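You operate a simulated robot arm through the tools that you are given. There is no shell and no other tool. Be economical: measure what you need, move in short steps, check, and stop when the job is done.

You are at the controls of a simulated two-armed robot. One attempt, no reset.

JOB
Take the grey wheel and leave it on the top shelf of the grey shelving. Shut the right packing drawer. Take the grey pipe elbow and leave it on the top of the two-tier table. Take the teal drink bottle and leave it on the top of the steel wall shelf. Open the bottom blue drawer, put the grey pipe tee from there on the top of the blue chest and shut the drawer again. Pick up the blue dye cup with one hand, pass it to the other hand and put it on the middle island bench top. Stack the white carton labelled "washers" from the top of the small steel table on top of the white carton labelled "belts". Put the black wheel on the shelf of the small steel table away on the top of the blue chest. Take the black block and leave it on the lower shelf of the grey shelving. Put the purple pad on the middle island bench top away on the fitting bench top. Any order will do. Set down upright: teal drink bottle, blue dye cup.

Only the result counts: the job must be done as asked and must still hold three seconds after the hand-in. Knocking over, shifting, dropping, spilling or breaking anything else fails it.

ROBOT AND FRAMES
Two 7-joint arms with two-finger parallel grippers on one trunk, on a base that drives. Base frame: it is fixed to the floor where the robot stands at the start and does not move with it; the origin is under the middle of the robot, x ahead of it, y to its left, z up. Units: m, degrees, N and s.
The left shoulder is at the start at [0.061, 0.198, 0.783], the right one opposite. With the tool pointing down near the work surface each hand reaches from about 0.1 to 0.54 m from the robot's upright axis, wherever it stands, measured 20 degrees to its own side. Places, roughly: black block (8x6x5 cm) [-2.7, -2.8, 0.8]; black wheel (8x8x4 cm) [-1.3, 1.7, 0.4]; blue dye cup (8x8x10 cm) [-2.2, -4.9, 0.8]; bottom blue drawer [0.4, 3.4, 0.3]; fitting bench top [0.4, -3, 0.8]; grey pipe elbow (9x10x5 cm) [-4.6, -5.1, 0.8]; grey pipe tee (11x8x5 cm) [0.4, 3.2, 0.3]; grey wheel (8x8x4 cm) [0.5, 0.2, 0.2]; lower shelf of the grey shelving [0.6, 0.6, 0.5]; middle island bench top [-3.3, -3, 0.8]; purple pad (6x5x5 cm) [-2.4, -2.7, 0.8]; right packing drawer [-4.2, -4.6, 0.7]; teal drink bottle (7x7x21 cm) [0.5, 3.4, 1]; top of the blue chest [0.6, 3, 0.9]; top of the steel wall shelf (24x116 cm) [0.7, -0.96, 1.28]; top of the two-tier table [-6, -2.4, 0.7]; top shelf of the grey shelving [0.6, 0.6, 1.7]; white carton [-1, 1.75, 0.75]. Payload 1.57 kg a hand.
Tool frame (each hand has its own): the origin (TCP) lies between the finger pads and is the grasp point; the fingertips stand 0.03 m ahead of it; z points along the fingers, y is the line along which they close. The gripper opens to 0.11 m. The fingers are 0.024 m wide and 0.012 m thick; the gripper's body (0.048 by 0.112 m) begins 0.078 m behind the TCP.
Orientation is that of the tool frame in the base frame, as [roll, pitch, yaw] about the fixed x, y, z axes, in that order (R = Rz(yaw) Ry(pitch) Rx(roll)). With the fingers straight down and closing along the base's y, the tool's x points along the base's -x, its y along +y and its z along -z.

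CONTROLS
- The arms move only by the tool arm_command. It takes "left_increments", "right_increments" or both (then of equal length, played together; a hand with none holds still); each is a list that holds one entry, the list of rows, each a list of 7 numbers: the shift along the base's x, y, z in cm, then the turn, a rotation vector about the base's x, y, z in degrees, then the opening, from 0 (shut) to 1 (fully open). In form: [[[dx, dy, dz, wx, wy, wz, gripper], ...]]. A call has 1 to 8 rows; each row is the pose to reach, as a shift and turn from the pose commanded when the call began. A row lasts 0.2 s, in which the tool goes at most 0.05 m and 8.6 degrees; a call with a longer step from one row to the next is refused whole, and so is a gripper value outside its range. A pose out of reach is approached as far as the arm can. The call stops where the force on the tool passes 40 N (or 10 N more than at its start, if that is more) or the arm is blocked; 0.2 s more then pass. Each finger travels about 0.072 m/s and halts on what it meets, pressing with about 43 N; the grip force reading is that of the motor and also rises with nothing between the fingers. The clock runs only during rows and for 0.2 s after the last one: add rows that repeat a pose to give the fingers time. The reply holds the time, the measured pose of the TCP, the force on the tool along the base axes, the opening and the grip force, in the units named above and with some noise, with the torque about the TCP (base axes, N m) and any sound that the robot's microphone picked up.
- Cameras (640 x 400 px; columns grow to the right, rows downward): "scene" is now at [0.1048, 0.0496, 1.3897]; the picture's right is [0.56, -0.83, 0.00], its down [-0.46, -0.31, -0.83] and it looks along [0.69, 0.46, -0.56] (base axes); focal length 214 px, centre (320, 200). "left" rides on the left gripper at [0.07, -0.016, -0.141] in its tool frame; the picture's right is [0.23, 0.97, 0.00], its down [-0.86, 0.20, -0.48] and it looks along [-0.47, 0.11, 0.88] (tool axes); focal length 222 px, centre (320, 200). "right" rides on the right gripper at [0.07, 0.016, -0.141] in its tool frame; the picture's right is [-0.23, 0.97, 0.00], its down [-0.86, -0.20, -0.48] and it looks along [-0.47, -0.11, 0.88] (tool axes); focal length 222 px, centre (320, 200). There is no depth. A picture from a camera that has moved, and an enlarged one, comes with that camera's place and axes in the base frame and with its lens.
- capture(camera): a new picture of that camera. It takes no simulated time.
- raise_lower(by): slides the trunk up (or, below 0, down) by that many m; the arms and the scene camera ride with it, the base frame stays. It gives what a move gives, with no picture.
- roll_base(legs): drives the robot by 1 to 6 legs, each [ahead, left, turn to the left] in m, m and degrees, along the robot's own axes; the way and the turn of a leg run together, so that a leg with both is an arc; at most 1.5 m and 180 degrees a leg. The arms and the cameras ride along, it lands a little off, and it stops where it bumps. It gives what a move gives.
- turn_head(pan, tilt): turns the head with the scene camera to pan (to the left, within 86 degrees either way) and tilt (down, from -29 to 69), counted from straight ahead of the robot. It gives what a move gives.
- enlarge(camera, box): a new picture of the part [left, top, right, bottom] of that camera's present view, enlarged. It takes no simulated time.
- sign_off(): hands the job in; it is judged then, once.

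Work in short steps. Places have to be worked out from the pictures, the camera data and where the tool is seen: move nearer, look again, correct. Check each grasp and each placing, and mend what went wrong. You have 546 turns and 354 pictures in all, those below and enlarged ones among them. Open the grippers and draw the arms clear of the work before you hand the job in, unless the task says otherwise.

The tools are called as name(argument=value, ...) on one line, values as JSON. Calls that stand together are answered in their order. arm_command: Moves the arms, as the interface text tells. Its arguments: {"type":"object","properties":{"left_increments":{"type":"array","items":{"type":"array","items":{"type":"array","items":{"type":"number"}}}},"right_increments":{"type":"array","items":{"type":"array","items":{"type":"array","items":{"type":"number"}}}}},"required":[]} The other tools are called the same way: raise_lower (by) slides the trunk up or down; roll_base (legs) drives the base; turn_head (pan, tilt) turns the head that bears the scene camera; capture (camera) takes a picture; enlarge (camera, box) takes an enlarged picture of a part of a camera's view; sign_off () hands the job in.

At the start:

```text
clock: 0.0
left_tcp_pos: [0.2631, 0.4077, 1.002]
left_ee_rot: [180.0, 0.0, 180.0]
left_force: [-0.7, 0.3, 0.2]
left_ft_torque: [-0.01, -0.01, -0.04]
left_finger_gap: 0.1099
left_grip_force: 0.1
right_tcp_pos: [0.3312, 0.0037, 1.0364]
right_ee_rot: [176.5, 5.0, 176.7]
right_force: [0.3, 0.2, 0.8]
right_ft_torque: [0.0, 0.01, -0.02]
right_finger_gap: 0.1099
right_grip_force: 0.0
trunk travel left (down, up): [-0.375, 0.615]
robot x, y, heading: [-0.0012, -0.0008, 0.0]
head pan, tilt: [34.0, 33.7]
```

scene: 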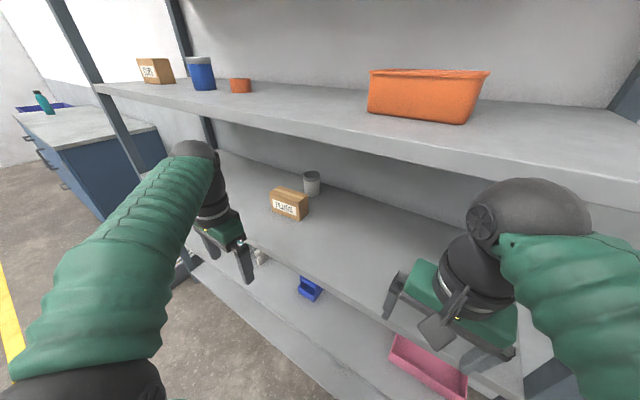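
right: 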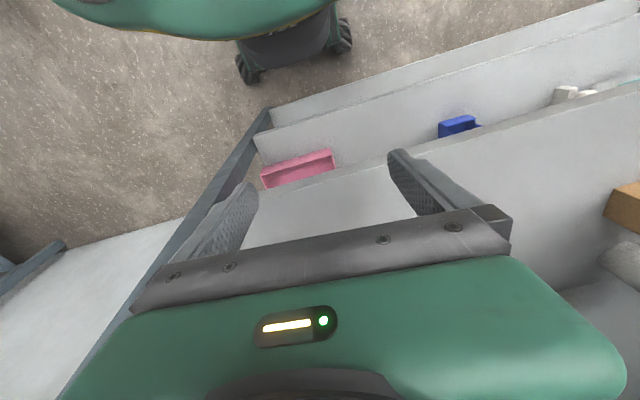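
left: 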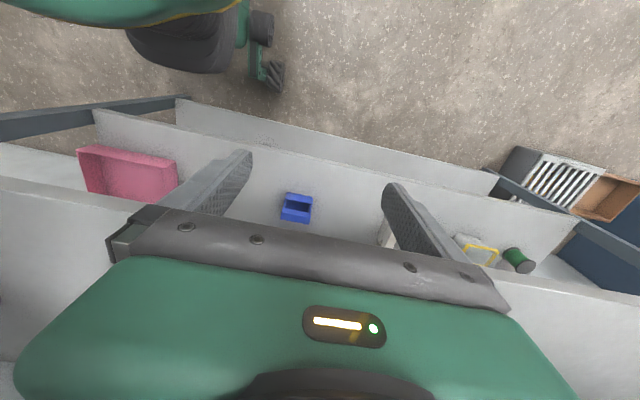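

The shelving stands right ahead. I look straight ahead and down, to find the grey wheel.

turn_head(pan=0, tilt=50)

capture(camera="scene")

turn_head(pan=20, tilt=-10)

capture(camera="scene")

```text
clock: 1.0
left_tcp_pos: [0.2631, 0.4072, 0.9991]
left_ee_rot: [-179.9, -0.1, 180.0]
left_force: [-0.3, -0.6, 0.6]
left_ft_torque: [0.01, -0.02, 0.02]
left_finger_gap: 0.1101
left_grip_force: 0.1
right_tcp_pos: [0.3364, -0.0009, 1.0372]
right_ee_rot: [176.0, 5.7, 175.8]
right_force: [-0.7, 0.3, 0.2]
right_ft_torque: [0.01, -0.02, 0.02]
right_finger_gap: 0.11
right_grip_force: 0.1
trunk travel left (down, up): [-0.375, 0.615]
robot x, y, heading: [0.0002, -0.0025, -0.3]
head pan, tilt: [0.0, 50.0]
```

```text
350 pictures are left
camera scene: at [0.1082, 0.0, 1.3619], right [0.0, -1.0, 0.0], down [-0.77, 0.0, -0.64], along [0.64, 0.0, -0.77], focal length 214 px, centre (320, 200)
```

scene: 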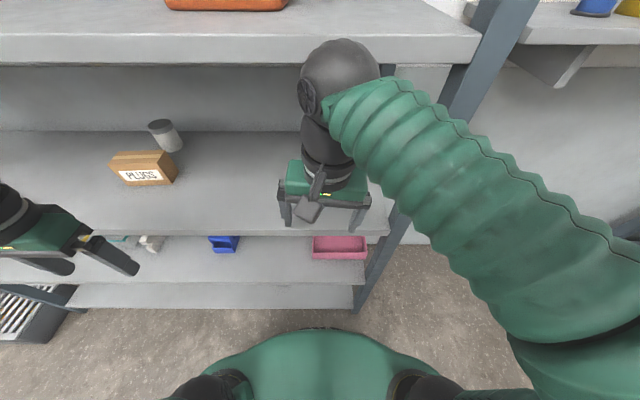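

```text
clock: 2.3
left_tcp_pos: [0.2636, 0.4089, 0.9989]
left_ee_rot: [-180.0, 0.1, -179.9]
left_force: [0.5, 0.1, -0.3]
left_ft_torque: [0.02, -0.03, 0.0]
left_finger_gap: 0.11
left_grip_force: 0.0
right_tcp_pos: [0.3351, -0.0001, 1.0375]
right_ee_rot: [175.9, 5.6, 175.6]
right_force: [0.8, -0.8, 0.2]
right_ft_torque: [0.0, 0.0, 0.0]
right_finger_gap: 0.1101
right_grip_force: 0.1
trunk travel left (down, up): [-0.375, 0.615]
robot x, y, heading: [0.002, -0.0006, -0.0]
head pan, tilt: [20.0, -10.0]
```

```text
349 pictures are left
camera scene: at [0.1105, 0.0288, 1.4554], right [0.34, -0.94, 0.0], down [0.16, 0.06, -0.99], along [0.93, 0.34, 0.17], focal length 214 px, centre (320, 200)
```

scene: 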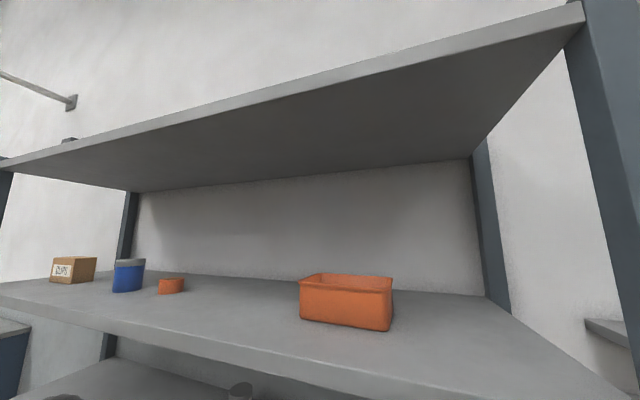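

The shelving has shelves at about z 0.87, 1.29 and 1.7, with front edge near x 0.4. The wheel sits low, so I back off and look from farther away.

roll_base(legs=[[-0.5, 0, 0]])

turn_head(pan=10, tilt=40)

capture(camera="scene")

```text
clock: 5.2
left_tcp_pos: [-0.231, 0.4079, 0.9983]
left_ee_rot: [-179.8, 0.0, 179.7]
left_force: [-0.2, -0.4, 0.4]
left_ft_torque: [-0.01, -0.02, 0.0]
left_finger_gap: 0.11
left_grip_force: 0.1
right_tcp_pos: [-0.1612, -0.0022, 1.0385]
right_ee_rot: [176.0, 5.6, 175.5]
right_force: [0.1, -0.1, 0.8]
right_ft_torque: [0.0, 0.01, 0.0]
right_finger_gap: 0.1101
right_grip_force: 0.0
trunk travel left (down, up): [-0.375, 0.615]
robot x, y, heading: [-0.4959, -0.0015, -0.5]
head pan, tilt: [20.0, -10.0]
```

```text
clock: 6.4
left_tcp_pos: [-0.2316, 0.4089, 0.9983]
left_ee_rot: [180.0, -0.2, 179.7]
left_force: [-0.4, 0.1, 0.3]
left_ft_torque: [0.0, -0.05, 0.0]
left_finger_gap: 0.11
left_grip_force: 0.1
right_tcp_pos: [-0.1598, -0.0016, 1.0375]
right_ee_rot: [175.8, 5.7, 175.0]
right_force: [0.5, 0.4, -0.2]
right_ft_torque: [0.02, 0.06, -0.03]
right_finger_gap: 0.1102
right_grip_force: 0.1
trunk travel left (down, up): [-0.375, 0.615]
robot x, y, heading: [-0.4983, 0.0061, -0.5]
head pan, tilt: [10.0, 40.0]
```

```text
348 pictures are left
camera scene: at [-0.3817, 0.0155, 1.3764], right [0.17, -0.99, 0.0], down [-0.63, -0.11, -0.77], along [0.76, 0.13, -0.64], focal length 214 px, centre (320, 200)
```

scene: 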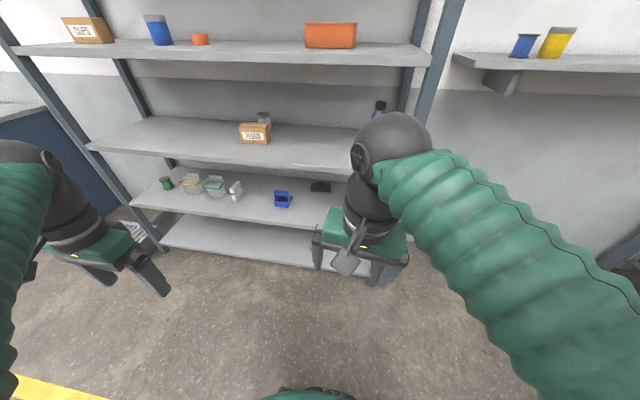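

The bottom shelf runs under the z 0.5 shelf, and the wheel may be hidden behind the right gripper. I lower the trunk and look from there.

raise_lower(by=-0.36)

turn_head(pan=5, tilt=35)

capture(camera="scene")

```text
clock: 9.9
left_tcp_pos: [-0.2323, 0.4072, 0.6386]
left_ee_rot: [-179.9, -0.1, 179.6]
left_force: [0.0, 0.8, -1.0]
left_ft_torque: [0.0, 0.0, 0.0]
left_finger_gap: 0.11
left_grip_force: 0.0
right_tcp_pos: [-0.1478, -0.0207, 0.6803]
right_ee_rot: [175.6, 5.8, 171.5]
right_force: [0.2, 0.2, -0.7]
right_ft_torque: [-0.03, 0.03, 0.0]
right_finger_gap: 0.1098
right_grip_force: 0.2
trunk travel left (down, up): [-0.015, 0.975]
robot x, y, heading: [-0.4955, -0.0007, -0.2]
head pan, tilt: [10.0, 40.0]
```

```text
clock: 10.6
left_tcp_pos: [-0.2312, 0.4076, 0.6377]
left_ee_rot: [-180.0, -0.1, 179.7]
left_force: [-0.3, 0.0, -0.9]
left_ft_torque: [0.01, -0.01, 0.0]
left_finger_gap: 0.1102
left_grip_force: 0.0
right_tcp_pos: [-0.1484, -0.0204, 0.6784]
right_ee_rot: [175.7, 5.7, 171.5]
right_force: [0.0, 0.3, 0.2]
right_ft_torque: [0.02, 0.0, 0.01]
right_finger_gap: 0.1098
right_grip_force: 0.0
trunk travel left (down, up): [-0.015, 0.975]
robot x, y, heading: [-0.4959, 0.0012, -0.2]
head pan, tilt: [5.0, 35.0]
```

```text
347 pictures are left
camera scene: at [-0.3782, 0.008, 1.0231], right [0.08, -1.0, 0.0], down [-0.57, -0.05, -0.82], along [0.82, 0.07, -0.57], focal length 214 px, centre (320, 200)
```

scene: 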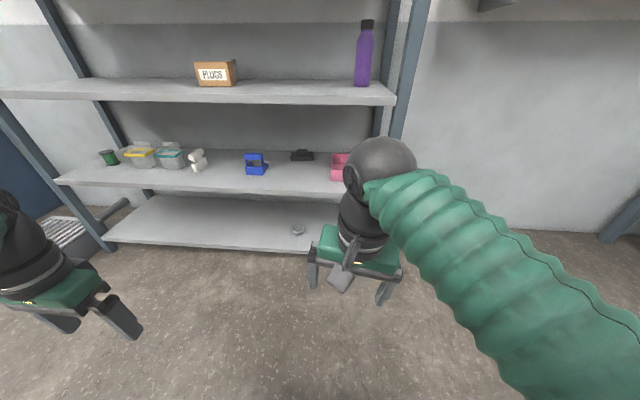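

enlarge(camera="scene", box=[220, 130, 380, 260])

```text
3.08 times, centred on (300, 195) of scene
camera zoom: at [-0.3782, 0.008, 1.0231], right [0.08, -1.0, 0.0], down [-0.57, -0.05, -0.82], along [0.82, 0.07, -0.57], focal length 660 px, centre (382, 215)
```

zoom: 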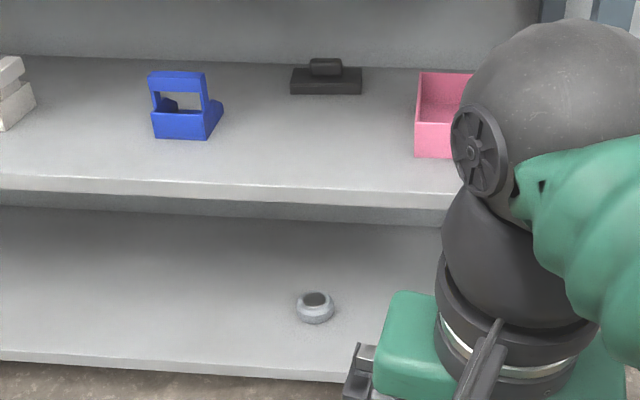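

The wheel is seen at about (0.53, 0.21, 0.17) on the bottom shelf. I tilt the left hand forward 48° and bring it forward first.

arm_command(left_increments=[[[4, -2, -2, 0, -8, 0, 1], [8, -4, -4, 0, -16, 0, 1], [12, -7, -6, 0, -24, 0, 1], [16, -10, -8, 0, -32, 0, 1], [20, -13, -10, 0, -40, 0, 1], [22, -16, -13, 0, -48, 0, 1], [22, -18, -17, 0, -48, 0, 1], [22, -20, -21, 0, -48, 0, 1]]])

capture(camera="left")

capture(camera="scene")

```text
refused: row 3 steps farther than a row can; nothing moved
```

```text
345 pictures are left
camera left: at [-0.3016, 0.3913, 0.7797], right [-0.22, 0.98, 0.0], down [0.86, 0.2, 0.48], along [0.47, 0.11, -0.88], focal length 222 px, centre (320, 200)
```

left: 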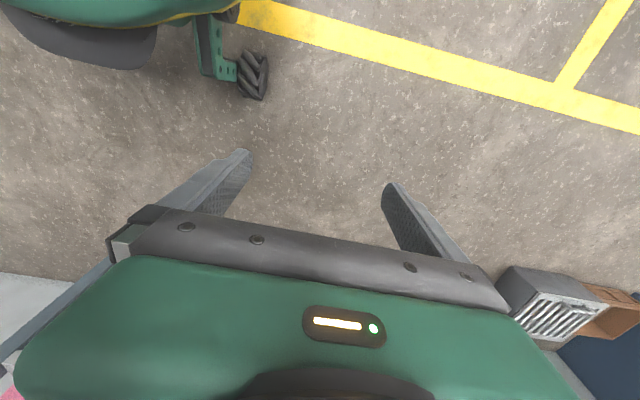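

```text
344 pictures are left
camera scene: at [-0.3782, 0.008, 1.0231], right [0.08, -1.0, 0.0], down [-0.57, -0.05, -0.82], along [0.82, 0.07, -0.57], focal length 214 px, centre (320, 200)
```

scene: 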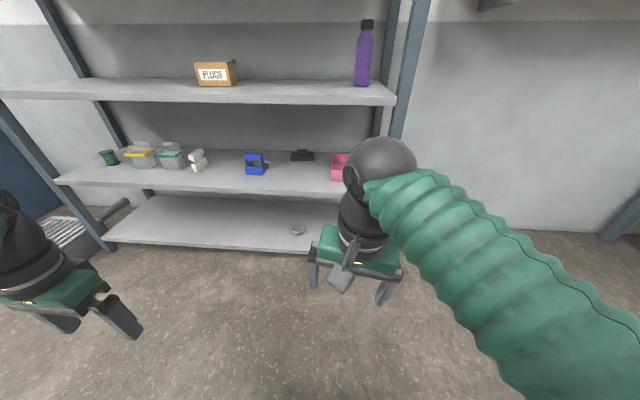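

One row was too long; I replay with shorter steps.

arm_command(left_increments=[[[4, -1, -1, 0, -8, 0, 1], [8, -2, -2, 0, -16, 0, 1], [12, -4, -4, 0, -24, 0, 1], [16, -6, -6, 0, -32, 0, 1], [19.5, -8, -8, 0, -40, 0, 1], [22, -11, -10, 0, -48, 0, 1], [22, -14, -13, 0, -48, 0, 1], [22, -17, -16, 0, -48, 0, 1]]])

arm_command(left_increments=[[[0, -2, -3, 0, 0, 0, 1], [0, -3, -7, 0, 0, 0, 1], [0, -3, -11, 0, 0, 0, 1], [0, -3, -15, 0, 0, 0, 1], [0, -3, -18, 0, 0, 0, 1]]])

capture(camera="left")

capture(camera="scene")

```text
clock: 12.4
left_tcp_pos: [-0.0113, 0.2391, 0.4752]
left_ee_rot: [179.6, 47.9, 179.9]
left_force: [0.7, -0.9, -0.2]
left_ft_torque: [0.01, 0.04, 0.01]
left_finger_gap: 0.11
left_grip_force: 0.0
right_tcp_pos: [-0.1481, -0.021, 0.6767]
right_ee_rot: [175.9, 5.3, 171.5]
right_force: [1.6, -0.1, 0.8]
right_ft_torque: [0.05, 0.01, 0.0]
right_finger_gap: 0.1097
right_grip_force: 0.0
trunk travel left (down, up): [-0.015, 0.975]
robot x, y, heading: [-0.4979, 0.0045, -0.2]
head pan, tilt: [5.0, 35.0]
```

```text
clock: 13.6
left_tcp_pos: [-0.0101, 0.2179, 0.3754]
left_ee_rot: [179.8, 47.9, 179.6]
left_force: [0.3, 0.3, 0.7]
left_ft_torque: [0.01, 0.02, -0.01]
left_finger_gap: 0.1102
left_grip_force: 0.1
left hand out of reach, approached as far as the arm can: row 3, 4, 5
right_tcp_pos: [-0.148, -0.0207, 0.6776]
right_ee_rot: [175.8, 5.4, 171.6]
right_force: [-0.2, -0.4, -0.6]
right_ft_torque: [0.01, -0.02, -0.04]
right_finger_gap: 0.11
right_grip_force: 0.2
trunk travel left (down, up): [-0.015, 0.975]
robot x, y, heading: [-0.4966, 0.001, -0.6]
head pan, tilt: [5.0, 35.0]
```

```text
343 pictures are left
camera left: at [-0.1629, 0.2018, 0.4194], right [-0.15, 0.97, -0.17], down [0.22, 0.2, 0.96], along [0.96, 0.11, -0.24], focal length 222 px, centre (320, 200)
```

left: 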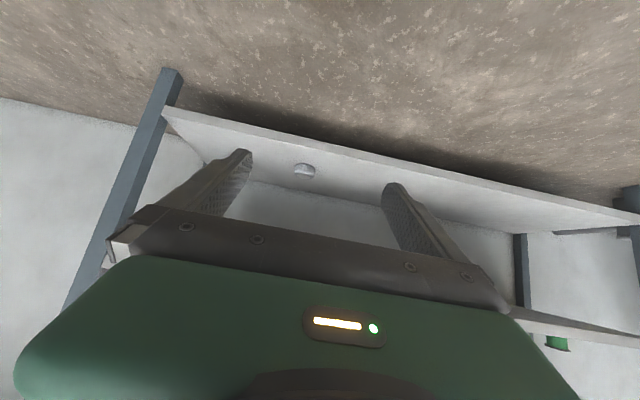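

```text
342 pictures are left
camera scene: at [-0.3777, 0.008, 1.0238], right [0.08, -1.0, 0.0], down [-0.57, -0.05, -0.82], along [0.82, 0.07, -0.57], focal length 214 px, centre (320, 200)
```

scene: 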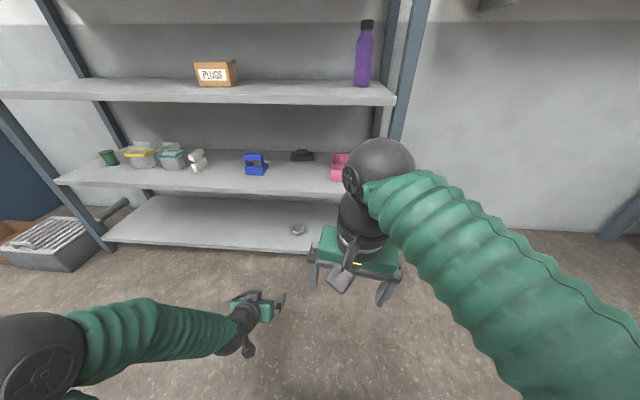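

The arm folds too tightly there; farther out should be reachable. I extend forward 15 cm and read the pose.

arm_command(left_increments=[[[4, 0, 0, 0, 0, 0, 1], [8, 0, 0, 0, 0, 0, 1], [12, 0, 0, 0, 0, 0, 1], [15, 0, 0, 0, 0, 0, 1], [15, 0, 0, 0, 0, 0, 1]]])

```text
clock: 14.8
left_tcp_pos: [0.066, 0.2273, 0.4318]
left_ee_rot: [179.8, 47.9, 179.6]
left_force: [-0.1, -0.3, 0.4]
left_ft_torque: [-0.01, 0.0, -0.02]
left_finger_gap: 0.11
left_grip_force: 0.0
left hand out of reach, approached as far as the arm can: row 1, 2, 3, 4, 5
right_tcp_pos: [-0.1476, -0.02, 0.6765]
right_ee_rot: [175.8, 5.3, 171.6]
right_force: [1.0, 1.2, -0.2]
right_ft_torque: [-0.01, 0.0, 0.01]
right_finger_gap: 0.11
right_grip_force: 0.1
trunk travel left (down, up): [-0.015, 0.975]
robot x, y, heading: [-0.4987, 0.0016, -0.5]
head pan, tilt: [5.0, 35.0]
```

The limit looks like a folding limit, not reach. I raise the trunk so the arm hangs down toward the target instead.

raise_lower(by=0.25)

arm_command(left_increments=[[[0, 0, -4, 0, 0, 0, 1], [0, 0, -8, 0, 0, 0, 1], [0, 0, -12, 0, 0, 0, 1], [0, 0, -16, 0, 0, 0, 1], [0, 0, -20, 0, 0, 0, 1], [0, 0, -24, 0, 0, 0, 1]]])

capture(camera="scene")

```text
clock: 17.4
left_tcp_pos: [0.0647, 0.2283, 0.6839]
left_ee_rot: [179.6, 47.9, 179.5]
left_force: [0.3, -0.2, -0.5]
left_ft_torque: [-0.01, -0.03, -0.02]
left_finger_gap: 0.1101
left_grip_force: 0.2
right_tcp_pos: [-0.1479, -0.0171, 0.9195]
right_ee_rot: [176.5, 4.1, 172.1]
right_force: [0.2, 0.3, 0.8]
right_ft_torque: [0.03, 0.02, 0.02]
right_finger_gap: 0.1097
right_grip_force: 0.1
trunk travel left (down, up): [-0.265, 0.725]
robot x, y, heading: [-0.4987, 0.0011, -0.3]
head pan, tilt: [5.0, 35.0]
```

```text
clock: 18.8
left_tcp_pos: [0.0028, 0.2397, 0.6307]
left_ee_rot: [179.7, 47.9, 179.6]
left_force: [-0.6, -0.3, 0.2]
left_ft_torque: [-0.02, 0.03, -0.01]
left_finger_gap: 0.1102
left_grip_force: 0.0
left hand out of reach, approached as far as the arm can: row 1, 2, 3, 4, 5, 6
right_tcp_pos: [-0.1454, -0.0184, 0.9223]
right_ee_rot: [176.2, 4.5, 172.0]
right_force: [-0.1, 0.0, -0.8]
right_ft_torque: [0.0, 0.0, 0.03]
right_finger_gap: 0.1099
right_grip_force: 0.1
trunk travel left (down, up): [-0.265, 0.725]
robot x, y, heading: [-0.4944, -0.001, -0.3]
head pan, tilt: [5.0, 35.0]
```

```text
341 pictures are left
camera scene: at [-0.3773, 0.008, 1.2742], right [0.08, -1.0, 0.0], down [-0.57, -0.05, -0.82], along [0.82, 0.07, -0.57], focal length 214 px, centre (320, 200)
```

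scene: 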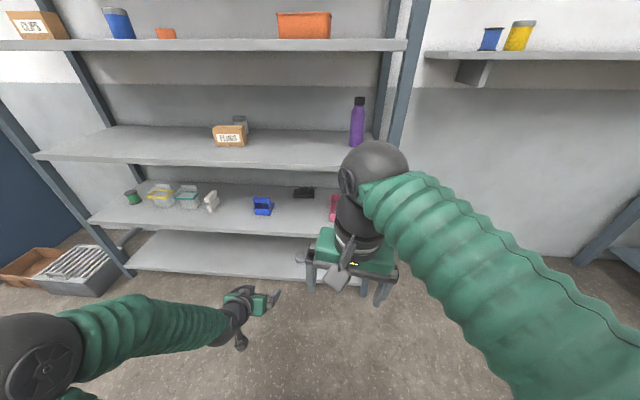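

The same limit relative to the shoulder. I test how low the hand goes with the tool vertical first.

arm_command(left_increments=[[[0, 0, 0, 0, 8, 0, 1], [0, 0, 0, 0, 16, 0, 1], [0, 0, 0, 0, 24, 0, 1], [0, 0, 0, 0, 32, 0, 1], [0, 0, 0, 0, 40, 0, 1], [0, 0, 0, 0, 48, 0, 1], [0, 0, -3, 0, 48, 0, 1], [0, 0, -6, 0, 48, 0, 1]]])

arm_command(left_increments=[[[0, 0, -4, 0, 0, 0, 1], [0, 0, -8, 0, 0, 0, 1], [0, 0, -12, 0, 0, 0, 1], [0, 0, -16, 0, 0, 0, 1], [0, 0, -16, 0, 0, 0, 1]]])

capture(camera="scene")

```text
clock: 20.6
left_tcp_pos: [-0.0794, 0.2478, 0.6436]
left_ee_rot: [180.0, 0.0, 179.7]
left_force: [-0.1, 1.2, 0.0]
left_ft_torque: [0.01, -0.03, 0.02]
left_finger_gap: 0.1101
left_grip_force: 0.0
left hand out of reach, approached as far as the arm can: row 2, 3, 4, 5, 6, 7, 8
right_tcp_pos: [-0.1483, -0.0182, 0.9229]
right_ee_rot: [176.2, 4.7, 171.9]
right_force: [0.5, 0.3, 0.7]
right_ft_torque: [-0.01, -0.02, 0.0]
right_finger_gap: 0.1103
right_grip_force: 0.0
trunk travel left (down, up): [-0.265, 0.725]
robot x, y, heading: [-0.4977, 0.0048, -0.5]
head pan, tilt: [5.0, 35.0]
```

```text
clock: 21.8
left_tcp_pos: [-0.1375, 0.2534, 0.5771]
left_ee_rot: [179.9, -0.1, 179.7]
left_force: [0.1, 0.3, 0.3]
left_ft_torque: [-0.02, -0.02, -0.01]
left_finger_gap: 0.1099
left_grip_force: 0.1
left hand out of reach, approached as far as the arm can: row 1, 2, 3, 4, 5
right_tcp_pos: [-0.1472, -0.0184, 0.9224]
right_ee_rot: [176.2, 4.7, 171.8]
right_force: [-1.1, -0.3, -0.3]
right_ft_torque: [0.02, 0.04, 0.03]
right_finger_gap: 0.1099
right_grip_force: 0.1
trunk travel left (down, up): [-0.265, 0.725]
robot x, y, heading: [-0.4946, 0.0018, -0.4]
head pan, tilt: [5.0, 35.0]
```

```text
340 pictures are left
camera scene: at [-0.3774, 0.0081, 1.2738], right [0.08, -1.0, 0.0], down [-0.57, -0.05, -0.82], along [0.82, 0.07, -0.57], focal length 214 px, centre (320, 200)
```

scene: 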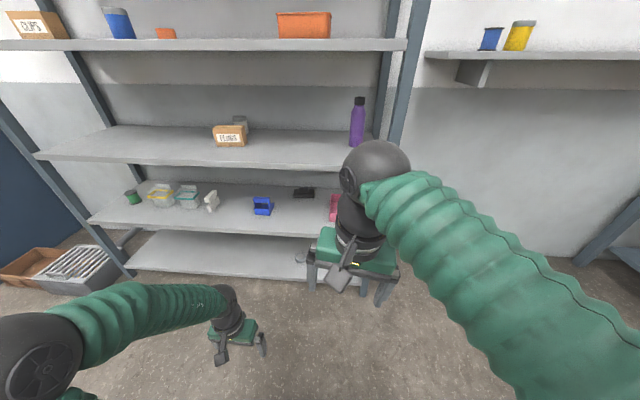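

The elbow seems to stay raised. I test the far end of reach by extending the hand forward and then lowering.

arm_command(left_increments=[[[4, 0, 2.5, 0, -8, 0, 1], [8, 0, 5, 0, -16, 0, 1], [12, 0, 7, 0, -24, 0, 1], [16, 0, 9, 0, -32, 0, 1], [20, 0, 11, 0, -40, 0, 1], [24, 0, 13, 0, -48, 0, 1], [28, 0, 13, 0, -48, 0, 1], [32, 0, 13, 0, -48, 0, 1]]])

arm_command(left_increments=[[[0, 0, -4, 0, 0, 0, 1], [0, 0, -8, 0, 0, 0, 1], [0, 0, -12, 0, 0, 0, 1], [0, 0, -16, 0, 0, 0, 1], [0, 0, -16, 0, 0, 0, 1]]])

capture(camera="scene")

```text
clock: 23.6
left_tcp_pos: [0.108, 0.2597, 0.7345]
left_ee_rot: [179.7, 48.2, 179.6]
left_force: [-0.8, 0.0, 0.3]
left_ft_torque: [0.03, 0.0, -0.02]
left_finger_gap: 0.11
left_grip_force: 0.1
left hand out of reach, approached as far as the arm can: row 6, 7, 8
right_tcp_pos: [-0.1479, -0.0196, 0.925]
right_ee_rot: [176.1, 4.9, 171.7]
right_force: [0.1, -0.1, -0.6]
right_ft_torque: [-0.04, 0.01, -0.03]
right_finger_gap: 0.1102
right_grip_force: 0.0
trunk travel left (down, up): [-0.265, 0.725]
robot x, y, heading: [-0.4932, 0.0022, -0.4]
head pan, tilt: [5.0, 35.0]
```

```text
clock: 24.8
left_tcp_pos: [0.0611, 0.2613, 0.6729]
left_ee_rot: [179.6, 47.9, 179.7]
left_force: [0.1, -0.1, 0.4]
left_ft_torque: [-0.01, -0.02, 0.02]
left_finger_gap: 0.1099
left_grip_force: 0.0
left hand out of reach, approached as far as the arm can: row 1, 2, 3, 4, 5
right_tcp_pos: [-0.1461, -0.0202, 0.9249]
right_ee_rot: [175.9, 4.8, 171.7]
right_force: [-0.9, 0.4, 0.5]
right_ft_torque: [-0.03, 0.0, 0.03]
right_finger_gap: 0.1099
right_grip_force: 0.1
trunk travel left (down, up): [-0.265, 0.725]
robot x, y, heading: [-0.494, 0.0013, -0.2]
head pan, tilt: [5.0, 35.0]
```

```text
339 pictures are left
camera scene: at [-0.3772, 0.0081, 1.2738], right [0.08, -1.0, 0.0], down [-0.57, -0.05, -0.82], along [0.82, 0.07, -0.57], focal length 214 px, centre (320, 200)
```

scene: 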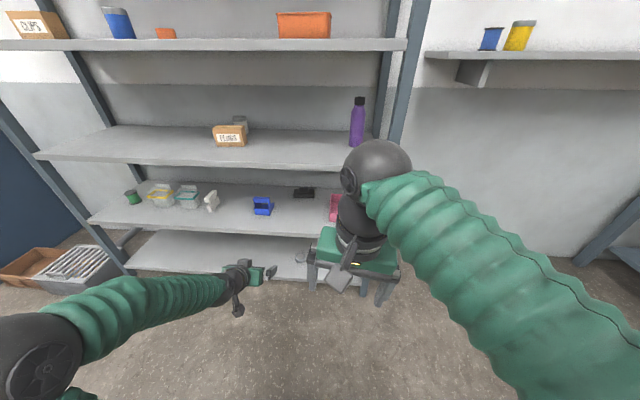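

The same boundary again. I probe whether the hand gets lower farther out to the side.

arm_command(left_increments=[[[0, 4, 0, 0, 0, 0, 1], [0, 8, 0, 0, 0, 0, 1], [0, 12, 0, 0, 0, 0, 1], [0, 16, 0, 0, 0, 0, 1], [0, 20, -4, 0, 0, 0, 1], [0, 20, -8, 0, 0, 0, 1], [0, 20, -12, 0, 0, 0, 1], [0, 20, -16, 0, 0, 0, 1]]])

capture(camera="scene")

turn_head(pan=60, tilt=60)

capture(camera="scene")

```text
refused: row 5 steps farther than a row can; nothing moved
```

```text
338 pictures are left
camera scene: at [-0.3772, 0.0081, 1.2738], right [0.08, -1.0, 0.0], down [-0.57, -0.05, -0.82], along [0.82, 0.07, -0.57], focal length 214 px, centre (320, 200)
```

scene: 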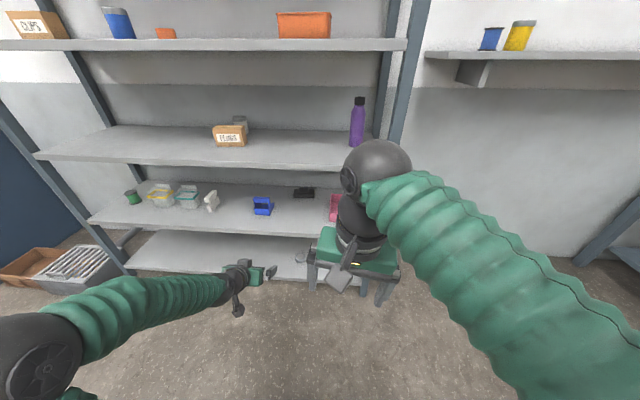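

```text
clock: 26.0
left_tcp_pos: [0.0611, 0.261, 0.6726]
left_ee_rot: [179.7, 47.8, 179.6]
left_force: [-0.4, 0.1, 0.6]
left_ft_torque: [0.01, -0.01, 0.02]
left_finger_gap: 0.1101
left_grip_force: 0.2
right_tcp_pos: [-0.1473, -0.0189, 0.9249]
right_ee_rot: [175.9, 5.0, 171.7]
right_force: [-1.3, 0.2, -0.4]
right_ft_torque: [0.02, -0.04, -0.01]
right_finger_gap: 0.1099
right_grip_force: 0.0
trunk travel left (down, up): [-0.265, 0.725]
robot x, y, heading: [-0.4963, 0.0015, -0.5]
head pan, tilt: [60.0, 60.0]
```

```text
337 pictures are left
camera scene: at [-0.4314, 0.0584, 1.2396], right [0.86, -0.51, 0.0], down [-0.44, -0.75, -0.5], along [0.25, 0.43, -0.87], focal length 214 px, centre (320, 200)
```

scene: 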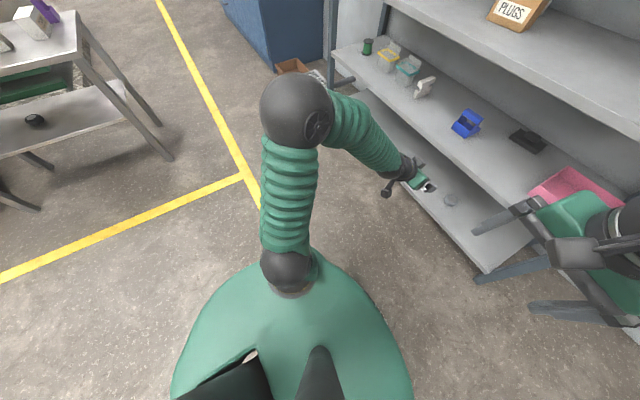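

The view shows the elbow up and out to the left. I probe reaching lower farther outward.

arm_command(left_increments=[[[0, 4, 0, 0, 0, 0, 1], [0, 8, 0, 0, 0, 0, 1], [0, 12, 0, 0, 0, 0, 1], [0, 16, 0, 0, 0, 0, 1], [0, 18, -4, 0, 0, 0, 1], [0, 18, -8, 0, 0, 0, 1], [0, 18, -12, 0, 0, 0, 1], [0, 18, -16, 0, 0, 0, 1]]])

capture(camera="scene")

```text
clock: 27.8
left_tcp_pos: [-0.0119, 0.3905, 0.6535]
left_ee_rot: [179.7, 47.9, 179.6]
left_force: [-0.1, 0.2, -0.2]
left_ft_torque: [0.04, -0.03, -0.01]
left_finger_gap: 0.11
left_grip_force: 0.1
left hand out of reach, approached as far as the arm can: row 2, 3, 4, 5, 6, 7, 8
right_tcp_pos: [-0.1476, -0.0191, 0.9247]
right_ee_rot: [176.0, 5.0, 171.6]
right_force: [-0.1, 0.5, -0.3]
right_ft_torque: [0.01, -0.04, -0.01]
right_finger_gap: 0.1101
right_grip_force: 0.1
trunk travel left (down, up): [-0.265, 0.725]
robot x, y, heading: [-0.4954, 0.0002, -0.0]
head pan, tilt: [60.0, 60.0]
```

```text
336 pictures are left
camera scene: at [-0.4316, 0.0589, 1.2395], right [0.86, -0.5, 0.0], down [-0.44, -0.75, -0.5], along [0.25, 0.43, -0.87], focal length 214 px, centre (320, 200)
```

scene: 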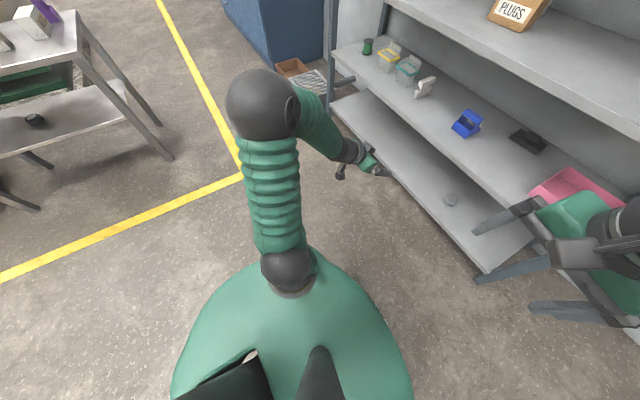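

I probe the region under the elbow: nearer and farther left, then down.

arm_command(left_increments=[[[-3, 3, 0, 0, 0, 0, 1], [-6, 6, 0, 0, 0, 0, 1], [-9, 9, 0, 0, 0, 0, 1], [-12, 12, 0, 0, 0, 0, 1], [-12, 12, -4, 0, 0, 0, 1], [-12, 12, -8, 0, 0, 0, 1], [-12, 12, -12, 0, 0, 0, 1], [-12, 12, -16, 0, 0, 0, 1]]])

capture(camera="scene")

```text
clock: 29.6
left_tcp_pos: [-0.1522, 0.4549, 0.6293]
left_ee_rot: [179.7, 47.9, 179.6]
left_force: [0.1, -0.1, 0.1]
left_ft_torque: [-0.01, -0.01, 0.03]
left_finger_gap: 0.11
left_grip_force: 0.0
left hand out of reach, approached as far as the arm can: row 3, 4, 5, 6, 7, 8
right_tcp_pos: [-0.1489, -0.0204, 0.9245]
right_ee_rot: [176.0, 5.2, 171.7]
right_force: [-0.2, 0.3, 0.3]
right_ft_torque: [0.03, 0.01, -0.01]
right_finger_gap: 0.11
right_grip_force: 0.0
trunk travel left (down, up): [-0.265, 0.725]
robot x, y, heading: [-0.4983, 0.0025, -0.3]
head pan, tilt: [60.0, 60.0]
```

```text
335 pictures are left
camera scene: at [-0.4321, 0.0592, 1.2395], right [0.86, -0.5, 0.0], down [-0.44, -0.75, -0.5], along [0.25, 0.43, -0.87], focal length 214 px, centre (320, 200)
```

scene: 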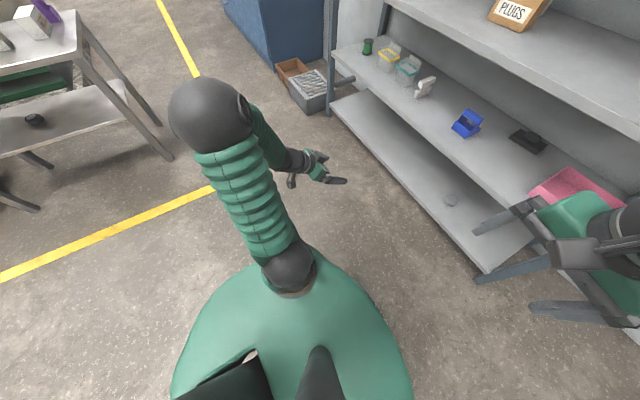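

I test a wholly different region: far to the left with the arm stretched, to see whether the elbow drops.

arm_command(left_increments=[[[0, 2, 4, 0, 0, 0, 1], [0, 4, 8, 0, 0, 0, 1], [0, 7, 12, 0, 0, 0, 1], [0, 11, 14, 0, 0, 0, 1], [0, 15, 16, 0, 0, 0, 1], [0, 19, 16, 0, 0, 0, 1], [0, 23, 16, 0, 0, 0, 1], [0, 27, 16, 0, 0, 0, 1]]])

arm_command(left_increments=[[[0, 0, -4, 0, 0, 0, 1], [0, 0, -8, 0, 0, 0, 1], [0, 0, -12, 0, 0, 0, 1], [0, 0, -16, 0, 0, 0, 1], [0, 0, -20, 0, 0, 0, 1], [0, 0, -24, 0, 0, 0, 1]]])

capture(camera="scene")

```text
clock: 31.4
left_tcp_pos: [-0.1702, 0.609, 0.8148]
left_ee_rot: [179.8, 47.9, 179.6]
left_force: [0.7, 0.9, -0.1]
left_ft_torque: [0.01, -0.01, 0.0]
left_finger_gap: 0.11
left_grip_force: 0.0
left hand out of reach, approached as far as the arm can: row 5, 6, 7, 8
right_tcp_pos: [-0.1489, -0.0191, 0.925]
right_ee_rot: [176.1, 5.3, 171.7]
right_force: [0.1, -0.4, -0.2]
right_ft_torque: [-0.01, -0.01, 0.02]
right_finger_gap: 0.1099
right_grip_force: 0.0
trunk travel left (down, up): [-0.265, 0.725]
robot x, y, heading: [-0.4955, 0.0021, -0.3]
head pan, tilt: [60.0, 60.0]
```

```text
clock: 32.8
left_tcp_pos: [-0.1924, 0.5253, 0.6727]
left_ee_rot: [179.6, 47.9, 179.6]
left_force: [0.3, 0.1, -0.3]
left_ft_torque: [-0.01, 0.01, -0.01]
left_finger_gap: 0.1101
left_grip_force: 0.0
left hand out of reach, approached as far as the arm can: row 1, 2, 3, 4, 5, 6
right_tcp_pos: [-0.15, -0.0194, 0.9255]
right_ee_rot: [175.9, 5.2, 171.7]
right_force: [-0.1, -0.4, -0.6]
right_ft_torque: [-0.01, -0.01, 0.02]
right_finger_gap: 0.1101
right_grip_force: 0.0
trunk travel left (down, up): [-0.265, 0.725]
robot x, y, heading: [-0.4941, 0.0017, -0.3]
head pan, tilt: [60.0, 60.0]
```

```text
334 pictures are left
camera scene: at [-0.4324, 0.0593, 1.2395], right [0.86, -0.5, 0.0], down [-0.44, -0.75, -0.5], along [0.25, 0.43, -0.87], focal length 214 px, centre (320, 200)
```

scene: 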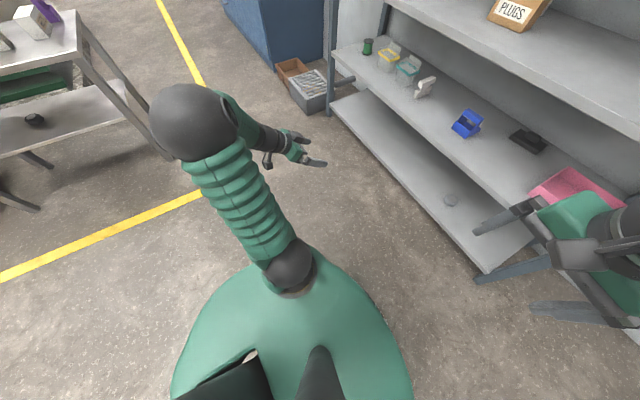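

The upper arm always stays raised. I test whether turning the hand about its own axis frees the arm: first back to a comfortable tool-down pose.

arm_command(left_increments=[[[1, -3, 3, 0, 8, 0, 1], [2, -6, 6, 0, 16, 0, 1], [3, -9, 9, 0, 24, 0, 1], [4, -12, 12, 0, 32, 0, 1], [4, -15, 15, 0, 40, 0, 1], [4, -18, 18, 0, 48, 0, 1], [4, -20, 20, 0, 48, 8, 1], [4, -20, 20, 0, 48, 16, 1]]])

arm_command(left_increments=[[[0, 0, 0, 0, 0, 8, 1], [0, 0, 0, 0, 0, 16, 1], [0, 0, 0, 0, 0, 24, 1], [0, 0, 0, 0, 0, 32, 1], [0, 0, 0, 0, 0, 40, 1], [0, 0, 0, 0, 0, 48, 1], [0, 0, 0, 0, 0, 56, 1], [0, 0, 0, 0, 0, 64, 1]]])

arm_command(left_increments=[[[0, 0, -4, 0, 0, 0, 1], [0, 0, -8, 0, 0, 0, 1], [0, 0, -12, 0, 0, 0, 1], [0, 0, -16, 0, 0, 0, 1], [0, 0, -20, 0, 0, 0, 1], [0, 0, -24, 0, 0, 0, 1], [0, 0, -28, 0, 0, 0, 1], [0, 0, -32, 0, 0, 0, 1]]])

capture(camera="scene")

```text
clock: 33.9
left_tcp_pos: [-0.1628, 0.4135, 0.8159]
left_ee_rot: [-169.1, 25.1, -175.8]
left_force: [0.6, -0.2, -0.3]
left_ft_torque: [-0.01, -0.01, 0.01]
left_finger_gap: 0.1101
left_grip_force: 0.0
right_tcp_pos: [-0.1474, -0.0223, 0.9267]
right_ee_rot: [176.1, 4.9, 171.0]
right_force: [-0.2, 0.5, 0.9]
right_ft_torque: [-0.05, -0.01, 0.01]
right_finger_gap: 0.1101
right_grip_force: 0.1
trunk travel left (down, up): [-0.265, 0.725]
robot x, y, heading: [-0.4962, 0.0034, 0.0]
head pan, tilt: [60.0, 60.0]
stopped in row 5 (left hand): the arm was blocked; the commanded pose is now the measured one
```

```text
clock: 35.7
left_tcp_pos: [-0.1785, 0.4262, 0.8292]
left_ee_rot: [-159.0, 22.4, -106.1]
left_force: [-0.1, -0.8, 0.4]
left_ft_torque: [0.03, 0.01, 0.0]
left_finger_gap: 0.11
left_grip_force: 0.1
right_tcp_pos: [-0.1458, -0.0242, 0.9221]
right_ee_rot: [176.3, 4.8, 171.0]
right_force: [0.1, -0.3, 0.5]
right_ft_torque: [-0.03, -0.02, 0.03]
right_finger_gap: 0.1099
right_grip_force: 0.1
trunk travel left (down, up): [-0.265, 0.725]
robot x, y, heading: [-0.4981, 0.0022, -0.3]
head pan, tilt: [60.0, 60.0]
stopped in row 8 (left hand): the arm was blocked; the commanded pose is now the measured one
```

```text
clock: 37.5
left_tcp_pos: [-0.1656, 0.4355, 0.5066]
left_ee_rot: [-159.5, 22.5, -106.9]
left_force: [-0.1, 0.4, 0.4]
left_ft_torque: [-0.01, -0.04, -0.02]
left_finger_gap: 0.1102
left_grip_force: 0.1
left hand out of reach, approached as far as the arm can: row 5, 6, 7, 8
right_tcp_pos: [-0.1468, -0.0233, 0.9222]
right_ee_rot: [176.2, 4.6, 171.1]
right_force: [0.4, 0.7, -0.4]
right_ft_torque: [0.0, 0.0, -0.02]
right_finger_gap: 0.1099
right_grip_force: 0.1
trunk travel left (down, up): [-0.265, 0.725]
robot x, y, heading: [-0.4974, 0.0016, -0.4]
head pan, tilt: [60.0, 60.0]
```

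```text
333 pictures are left
camera scene: at [-0.4305, 0.059, 1.2393], right [0.86, -0.5, 0.0], down [-0.44, -0.75, -0.5], along [0.25, 0.43, -0.87], focal length 214 px, centre (320, 200)
```

scene: 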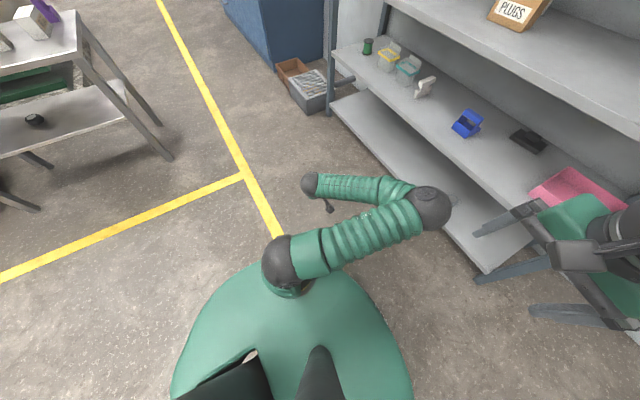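

The arm reconfigured with the elbow lower and reaches deeper. From here I turn the hand to point forward-down 48° with the camera side up.

arm_command(left_increments=[[[1, 0, 2, -5.45, -1.94, 6.07, 1], [2, 0, 4, -10.9, -3.87, 12.15, 1], [3, 0, 6, -16.4, -5.8, 18.2, 1], [4, 0, 8, -21.8, -7.75, 24.3, 1], [5, 0, 10, -27.3, -9.7, 30.4, 1], [6, 0, 12, -32.8, -11.6, 36.4, 1], [7, 0, 14, -38.2, -13.6, 42.5, 1], [8, 0, 16, -43.7, -15.5, 48.6, 1]]])

capture(camera="scene")

```text
clock: 39.3
left_tcp_pos: [-0.1107, 0.4328, 0.6124]
left_ee_rot: [-147.4, -16.0, -61.3]
left_force: [0.6, 0.5, -1.1]
left_ft_torque: [-0.01, -0.01, 0.01]
left_finger_gap: 0.1099
left_grip_force: 0.0
left hand out of reach, approached as far as the arm can: row 6, 7, 8
right_tcp_pos: [-0.1465, -0.0215, 0.923]
right_ee_rot: [176.3, 4.6, 171.1]
right_force: [0.6, 0.3, -0.5]
right_ft_torque: [-0.02, 0.05, -0.02]
right_finger_gap: 0.1098
right_grip_force: 0.0
trunk travel left (down, up): [-0.265, 0.725]
robot x, y, heading: [-0.4965, 0.0019, -0.2]
head pan, tilt: [60.0, 60.0]
```

```text
332 pictures are left
camera scene: at [-0.4294, 0.0615, 1.2393], right [0.86, -0.5, 0.0], down [-0.44, -0.75, -0.5], along [0.25, 0.43, -0.87], focal length 214 px, centre (320, 200)
```

scene: 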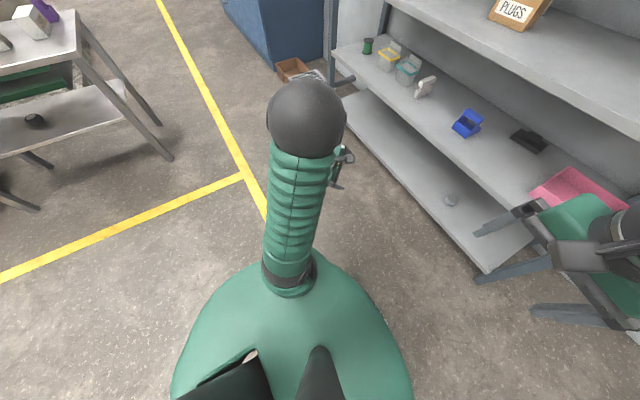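

The elbow moved again. I finish the turn to see what the flipped hand allows.

arm_command(left_increments=[[[2, -1, 3, -4.8, -1.7, 5.3, 1], [4, -2, 6, -9.6, -3.4, 10.6, 1], [6, -3, 9, -14.4, -5.1, 16, 1], [8, -4, 12, -19.2, -6.8, 21.3, 1], [10, -5, 12, -24, -8.5, 26.6, 1], [12, -6, 12, -28.7, -10.2, 32, 1], [14, -7, 12, -33.5, -11.9, 37.3, 1], [14, -7, 12, -33.5, -11.9, 37.3, 1]]])

arm_command(left_increments=[[[0, -2, -4, 0, 0, 0, 1], [0, -4, -8, 0, 0, 0, 1], [0, -6, -12, 0, 0, 0, 1], [0, -8, -16, 0, 0, 0, 1], [0, -10, -20, 0, 0, 0, 1], [0, -12, -24, 0, 0, 0, 1], [0, -14, -28, 0, 0, 0, 1], [0, -16, -32, 0, 0, 0, 1]]])

capture(camera="scene")

```text
clock: 41.1
left_tcp_pos: [0.0299, 0.3625, 0.7319]
left_ee_rot: [-170.0, -45.1, -10.7]
left_force: [-0.2, 0.3, 0.2]
left_ft_torque: [0.01, 0.02, 0.02]
left_finger_gap: 0.1102
left_grip_force: 0.1
left hand out of reach, approached as far as the arm can: row 1, 2, 3
right_tcp_pos: [-0.1468, -0.0224, 0.9241]
right_ee_rot: [176.2, 4.7, 171.3]
right_force: [0.3, 0.7, -0.3]
right_ft_torque: [-0.02, -0.01, 0.03]
right_finger_gap: 0.11
right_grip_force: 0.0
trunk travel left (down, up): [-0.265, 0.725]
robot x, y, heading: [-0.4971, 0.0039, -0.0]
head pan, tilt: [60.0, 60.0]
```

```text
clock: 42.9
left_tcp_pos: [0.0323, 0.1998, 0.4119]
left_ee_rot: [-169.9, -45.1, -10.8]
left_force: [0.5, 0.7, 0.1]
left_ft_torque: [0.01, 0.0, -0.01]
left_finger_gap: 0.1103
left_grip_force: 0.1
right_tcp_pos: [-0.1469, -0.0237, 0.922]
right_ee_rot: [176.3, 4.7, 171.1]
right_force: [1.1, -0.2, 0.1]
right_ft_torque: [0.01, -0.01, -0.04]
right_finger_gap: 0.1099
right_grip_force: 0.1
trunk travel left (down, up): [-0.265, 0.725]
robot x, y, heading: [-0.4955, 0.003, -0.3]
head pan, tilt: [60.0, 60.0]
```

```text
331 pictures are left
camera scene: at [-0.4301, 0.059, 1.2395], right [0.86, -0.5, 0.0], down [-0.44, -0.75, -0.5], along [0.25, 0.43, -0.87], focal length 214 px, centre (320, 200)
```

scene: 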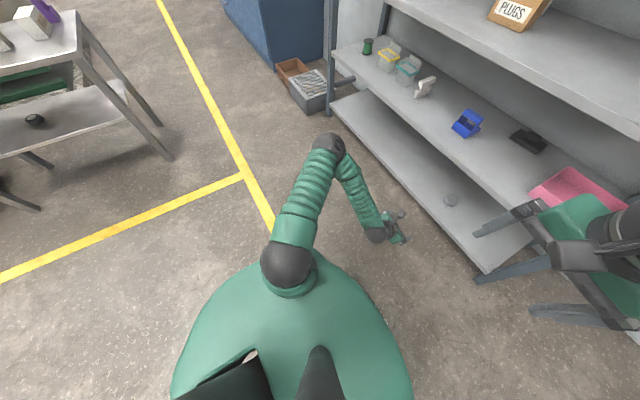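

With the flipped hand the arm reaches low freely. I square the orientation, lower the trunk 0.18 m so the hand is at z ≈ 0.23, and look.

arm_command(left_increments=[[[0, 0, 0, -7.1, 0, 3.7, 1], [0, 1, 0, -7.1, 0, 3.7, 1]]])

raise_lower(by=-0.18)

turn_head(pan=20, tilt=45)

capture(camera="scene")

capture(camera="left")

```text
clock: 43.5
left_tcp_pos: [0.0309, 0.21, 0.4124]
left_ee_rot: [179.9, -45.7, 0.1]
left_force: [-0.1, -1.3, 0.5]
left_ft_torque: [-0.01, -0.01, 0.0]
left_finger_gap: 0.1103
left_grip_force: 0.0
right_tcp_pos: [-0.1462, -0.023, 0.9211]
right_ee_rot: [176.2, 4.6, 171.2]
right_force: [0.6, -0.3, 0.5]
right_ft_torque: [0.03, 0.02, -0.03]
right_finger_gap: 0.1101
right_grip_force: 0.0
trunk travel left (down, up): [-0.265, 0.725]
robot x, y, heading: [-0.4976, 0.0036, -0.2]
head pan, tilt: [60.0, 60.0]
```

```text
clock: 45.5
left_tcp_pos: [0.0308, 0.2105, 0.2329]
left_ee_rot: [179.9, -45.9, 0.1]
left_force: [-0.2, 0.5, -0.3]
left_ft_torque: [0.01, 0.0, 0.01]
left_finger_gap: 0.1099
left_grip_force: 0.1
right_tcp_pos: [-0.1466, -0.0245, 0.7407]
right_ee_rot: [176.3, 4.6, 171.1]
right_force: [-0.2, 0.2, -0.2]
right_ft_torque: [-0.01, -0.02, 0.03]
right_finger_gap: 0.1102
right_grip_force: 0.0
trunk travel left (down, up): [-0.085, 0.905]
robot x, y, heading: [-0.4981, 0.001, -0.4]
head pan, tilt: [60.0, 60.0]
```

```text
clock: 46.6
left_tcp_pos: [0.0308, 0.21, 0.2329]
left_ee_rot: [-180.0, -45.9, 0.0]
left_force: [0.4, 0.3, -0.4]
left_ft_torque: [0.0, 0.0, 0.0]
left_finger_gap: 0.1099
left_grip_force: 0.0
right_tcp_pos: [-0.1475, -0.0225, 0.7423]
right_ee_rot: [176.2, 4.6, 171.0]
right_force: [-0.7, 0.5, -0.6]
right_ft_torque: [-0.02, 0.0, 0.0]
right_finger_gap: 0.1102
right_grip_force: 0.0
trunk travel left (down, up): [-0.085, 0.905]
robot x, y, heading: [-0.497, 0.0009, -0.3]
head pan, tilt: [20.0, 45.0]
```

```text
330 pictures are left
camera scene: at [-0.3882, 0.0287, 1.0789], right [0.34, -0.94, 0.0], down [-0.67, -0.24, -0.71], along [0.66, 0.24, -0.71], focal length 214 px, centre (320, 200)
```

scene: 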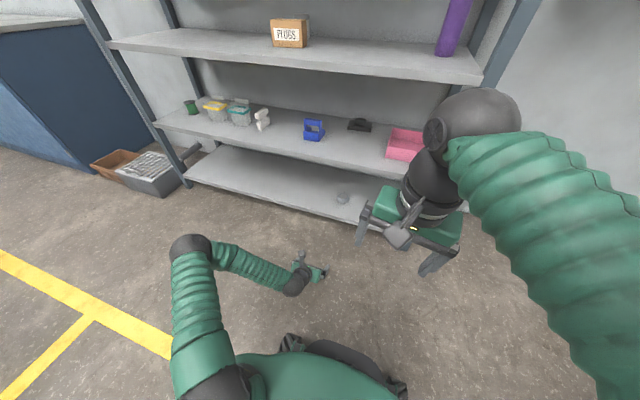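

```text
329 pictures are left
camera left: at [-0.0229, 0.2261, 0.3816], right [0.16, -0.97, 0.16], down [-0.94, -0.2, -0.28], along [0.3, -0.11, -0.95], focal length 222 px, centre (320, 200)
```

left: 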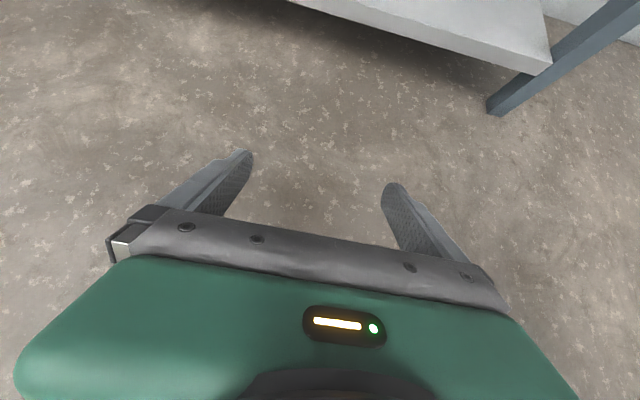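

Everything is clear of the shelf gap. I drive 0.40 m ahead so the hand enters over the bottom shelf.

roll_base(legs=[[0.4, 0, 0]])

capture(camera="left")

capture(camera="scene")

```text
clock: 49.1
left_tcp_pos: [0.4328, 0.2034, 0.2317]
left_ee_rot: [179.8, -45.9, -0.4]
left_force: [-0.8, 0.4, -0.1]
left_ft_torque: [0.0, -0.01, 0.0]
left_finger_gap: 0.11
left_grip_force: 0.2
right_tcp_pos: [0.2543, -0.0297, 0.7433]
right_ee_rot: [176.3, 4.7, 170.7]
right_force: [-0.3, 0.9, 0.0]
right_ft_torque: [-0.03, -0.03, 0.0]
right_finger_gap: 0.1098
right_grip_force: 0.0
trunk travel left (down, up): [-0.085, 0.905]
robot x, y, heading: [-0.0926, -0.0043, -0.4]
head pan, tilt: [20.0, 45.0]
```

```text
328 pictures are left
camera left: at [0.3796, 0.219, 0.3815], right [0.15, -0.97, 0.16], down [-0.94, -0.19, -0.28], along [0.3, -0.11, -0.95], focal length 222 px, centre (320, 200)
```

left: 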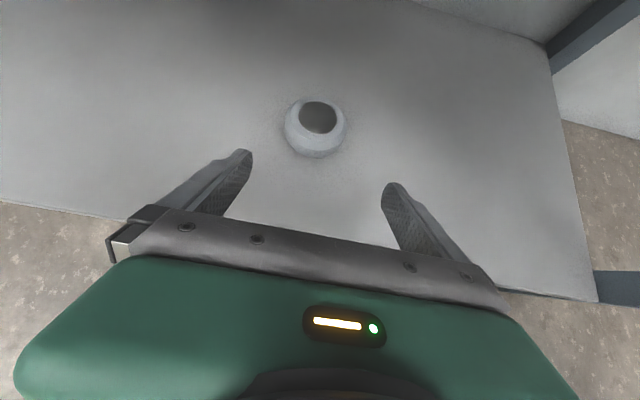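

```text
327 pictures are left
camera scene: at [0.013, 0.0242, 1.0788], right [0.33, -0.94, 0.0], down [-0.67, -0.23, -0.71], along [0.67, 0.23, -0.71], focal length 214 px, centre (320, 200)
```

scene: 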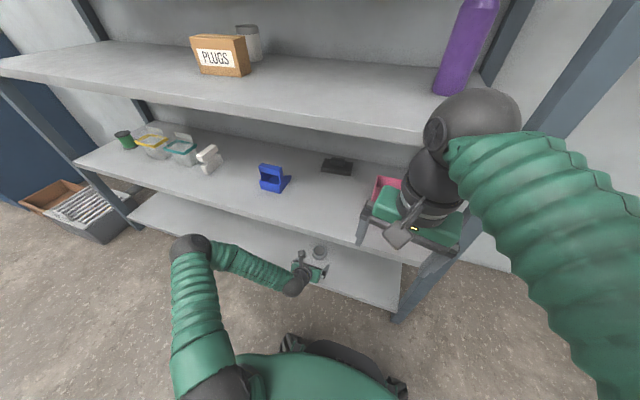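

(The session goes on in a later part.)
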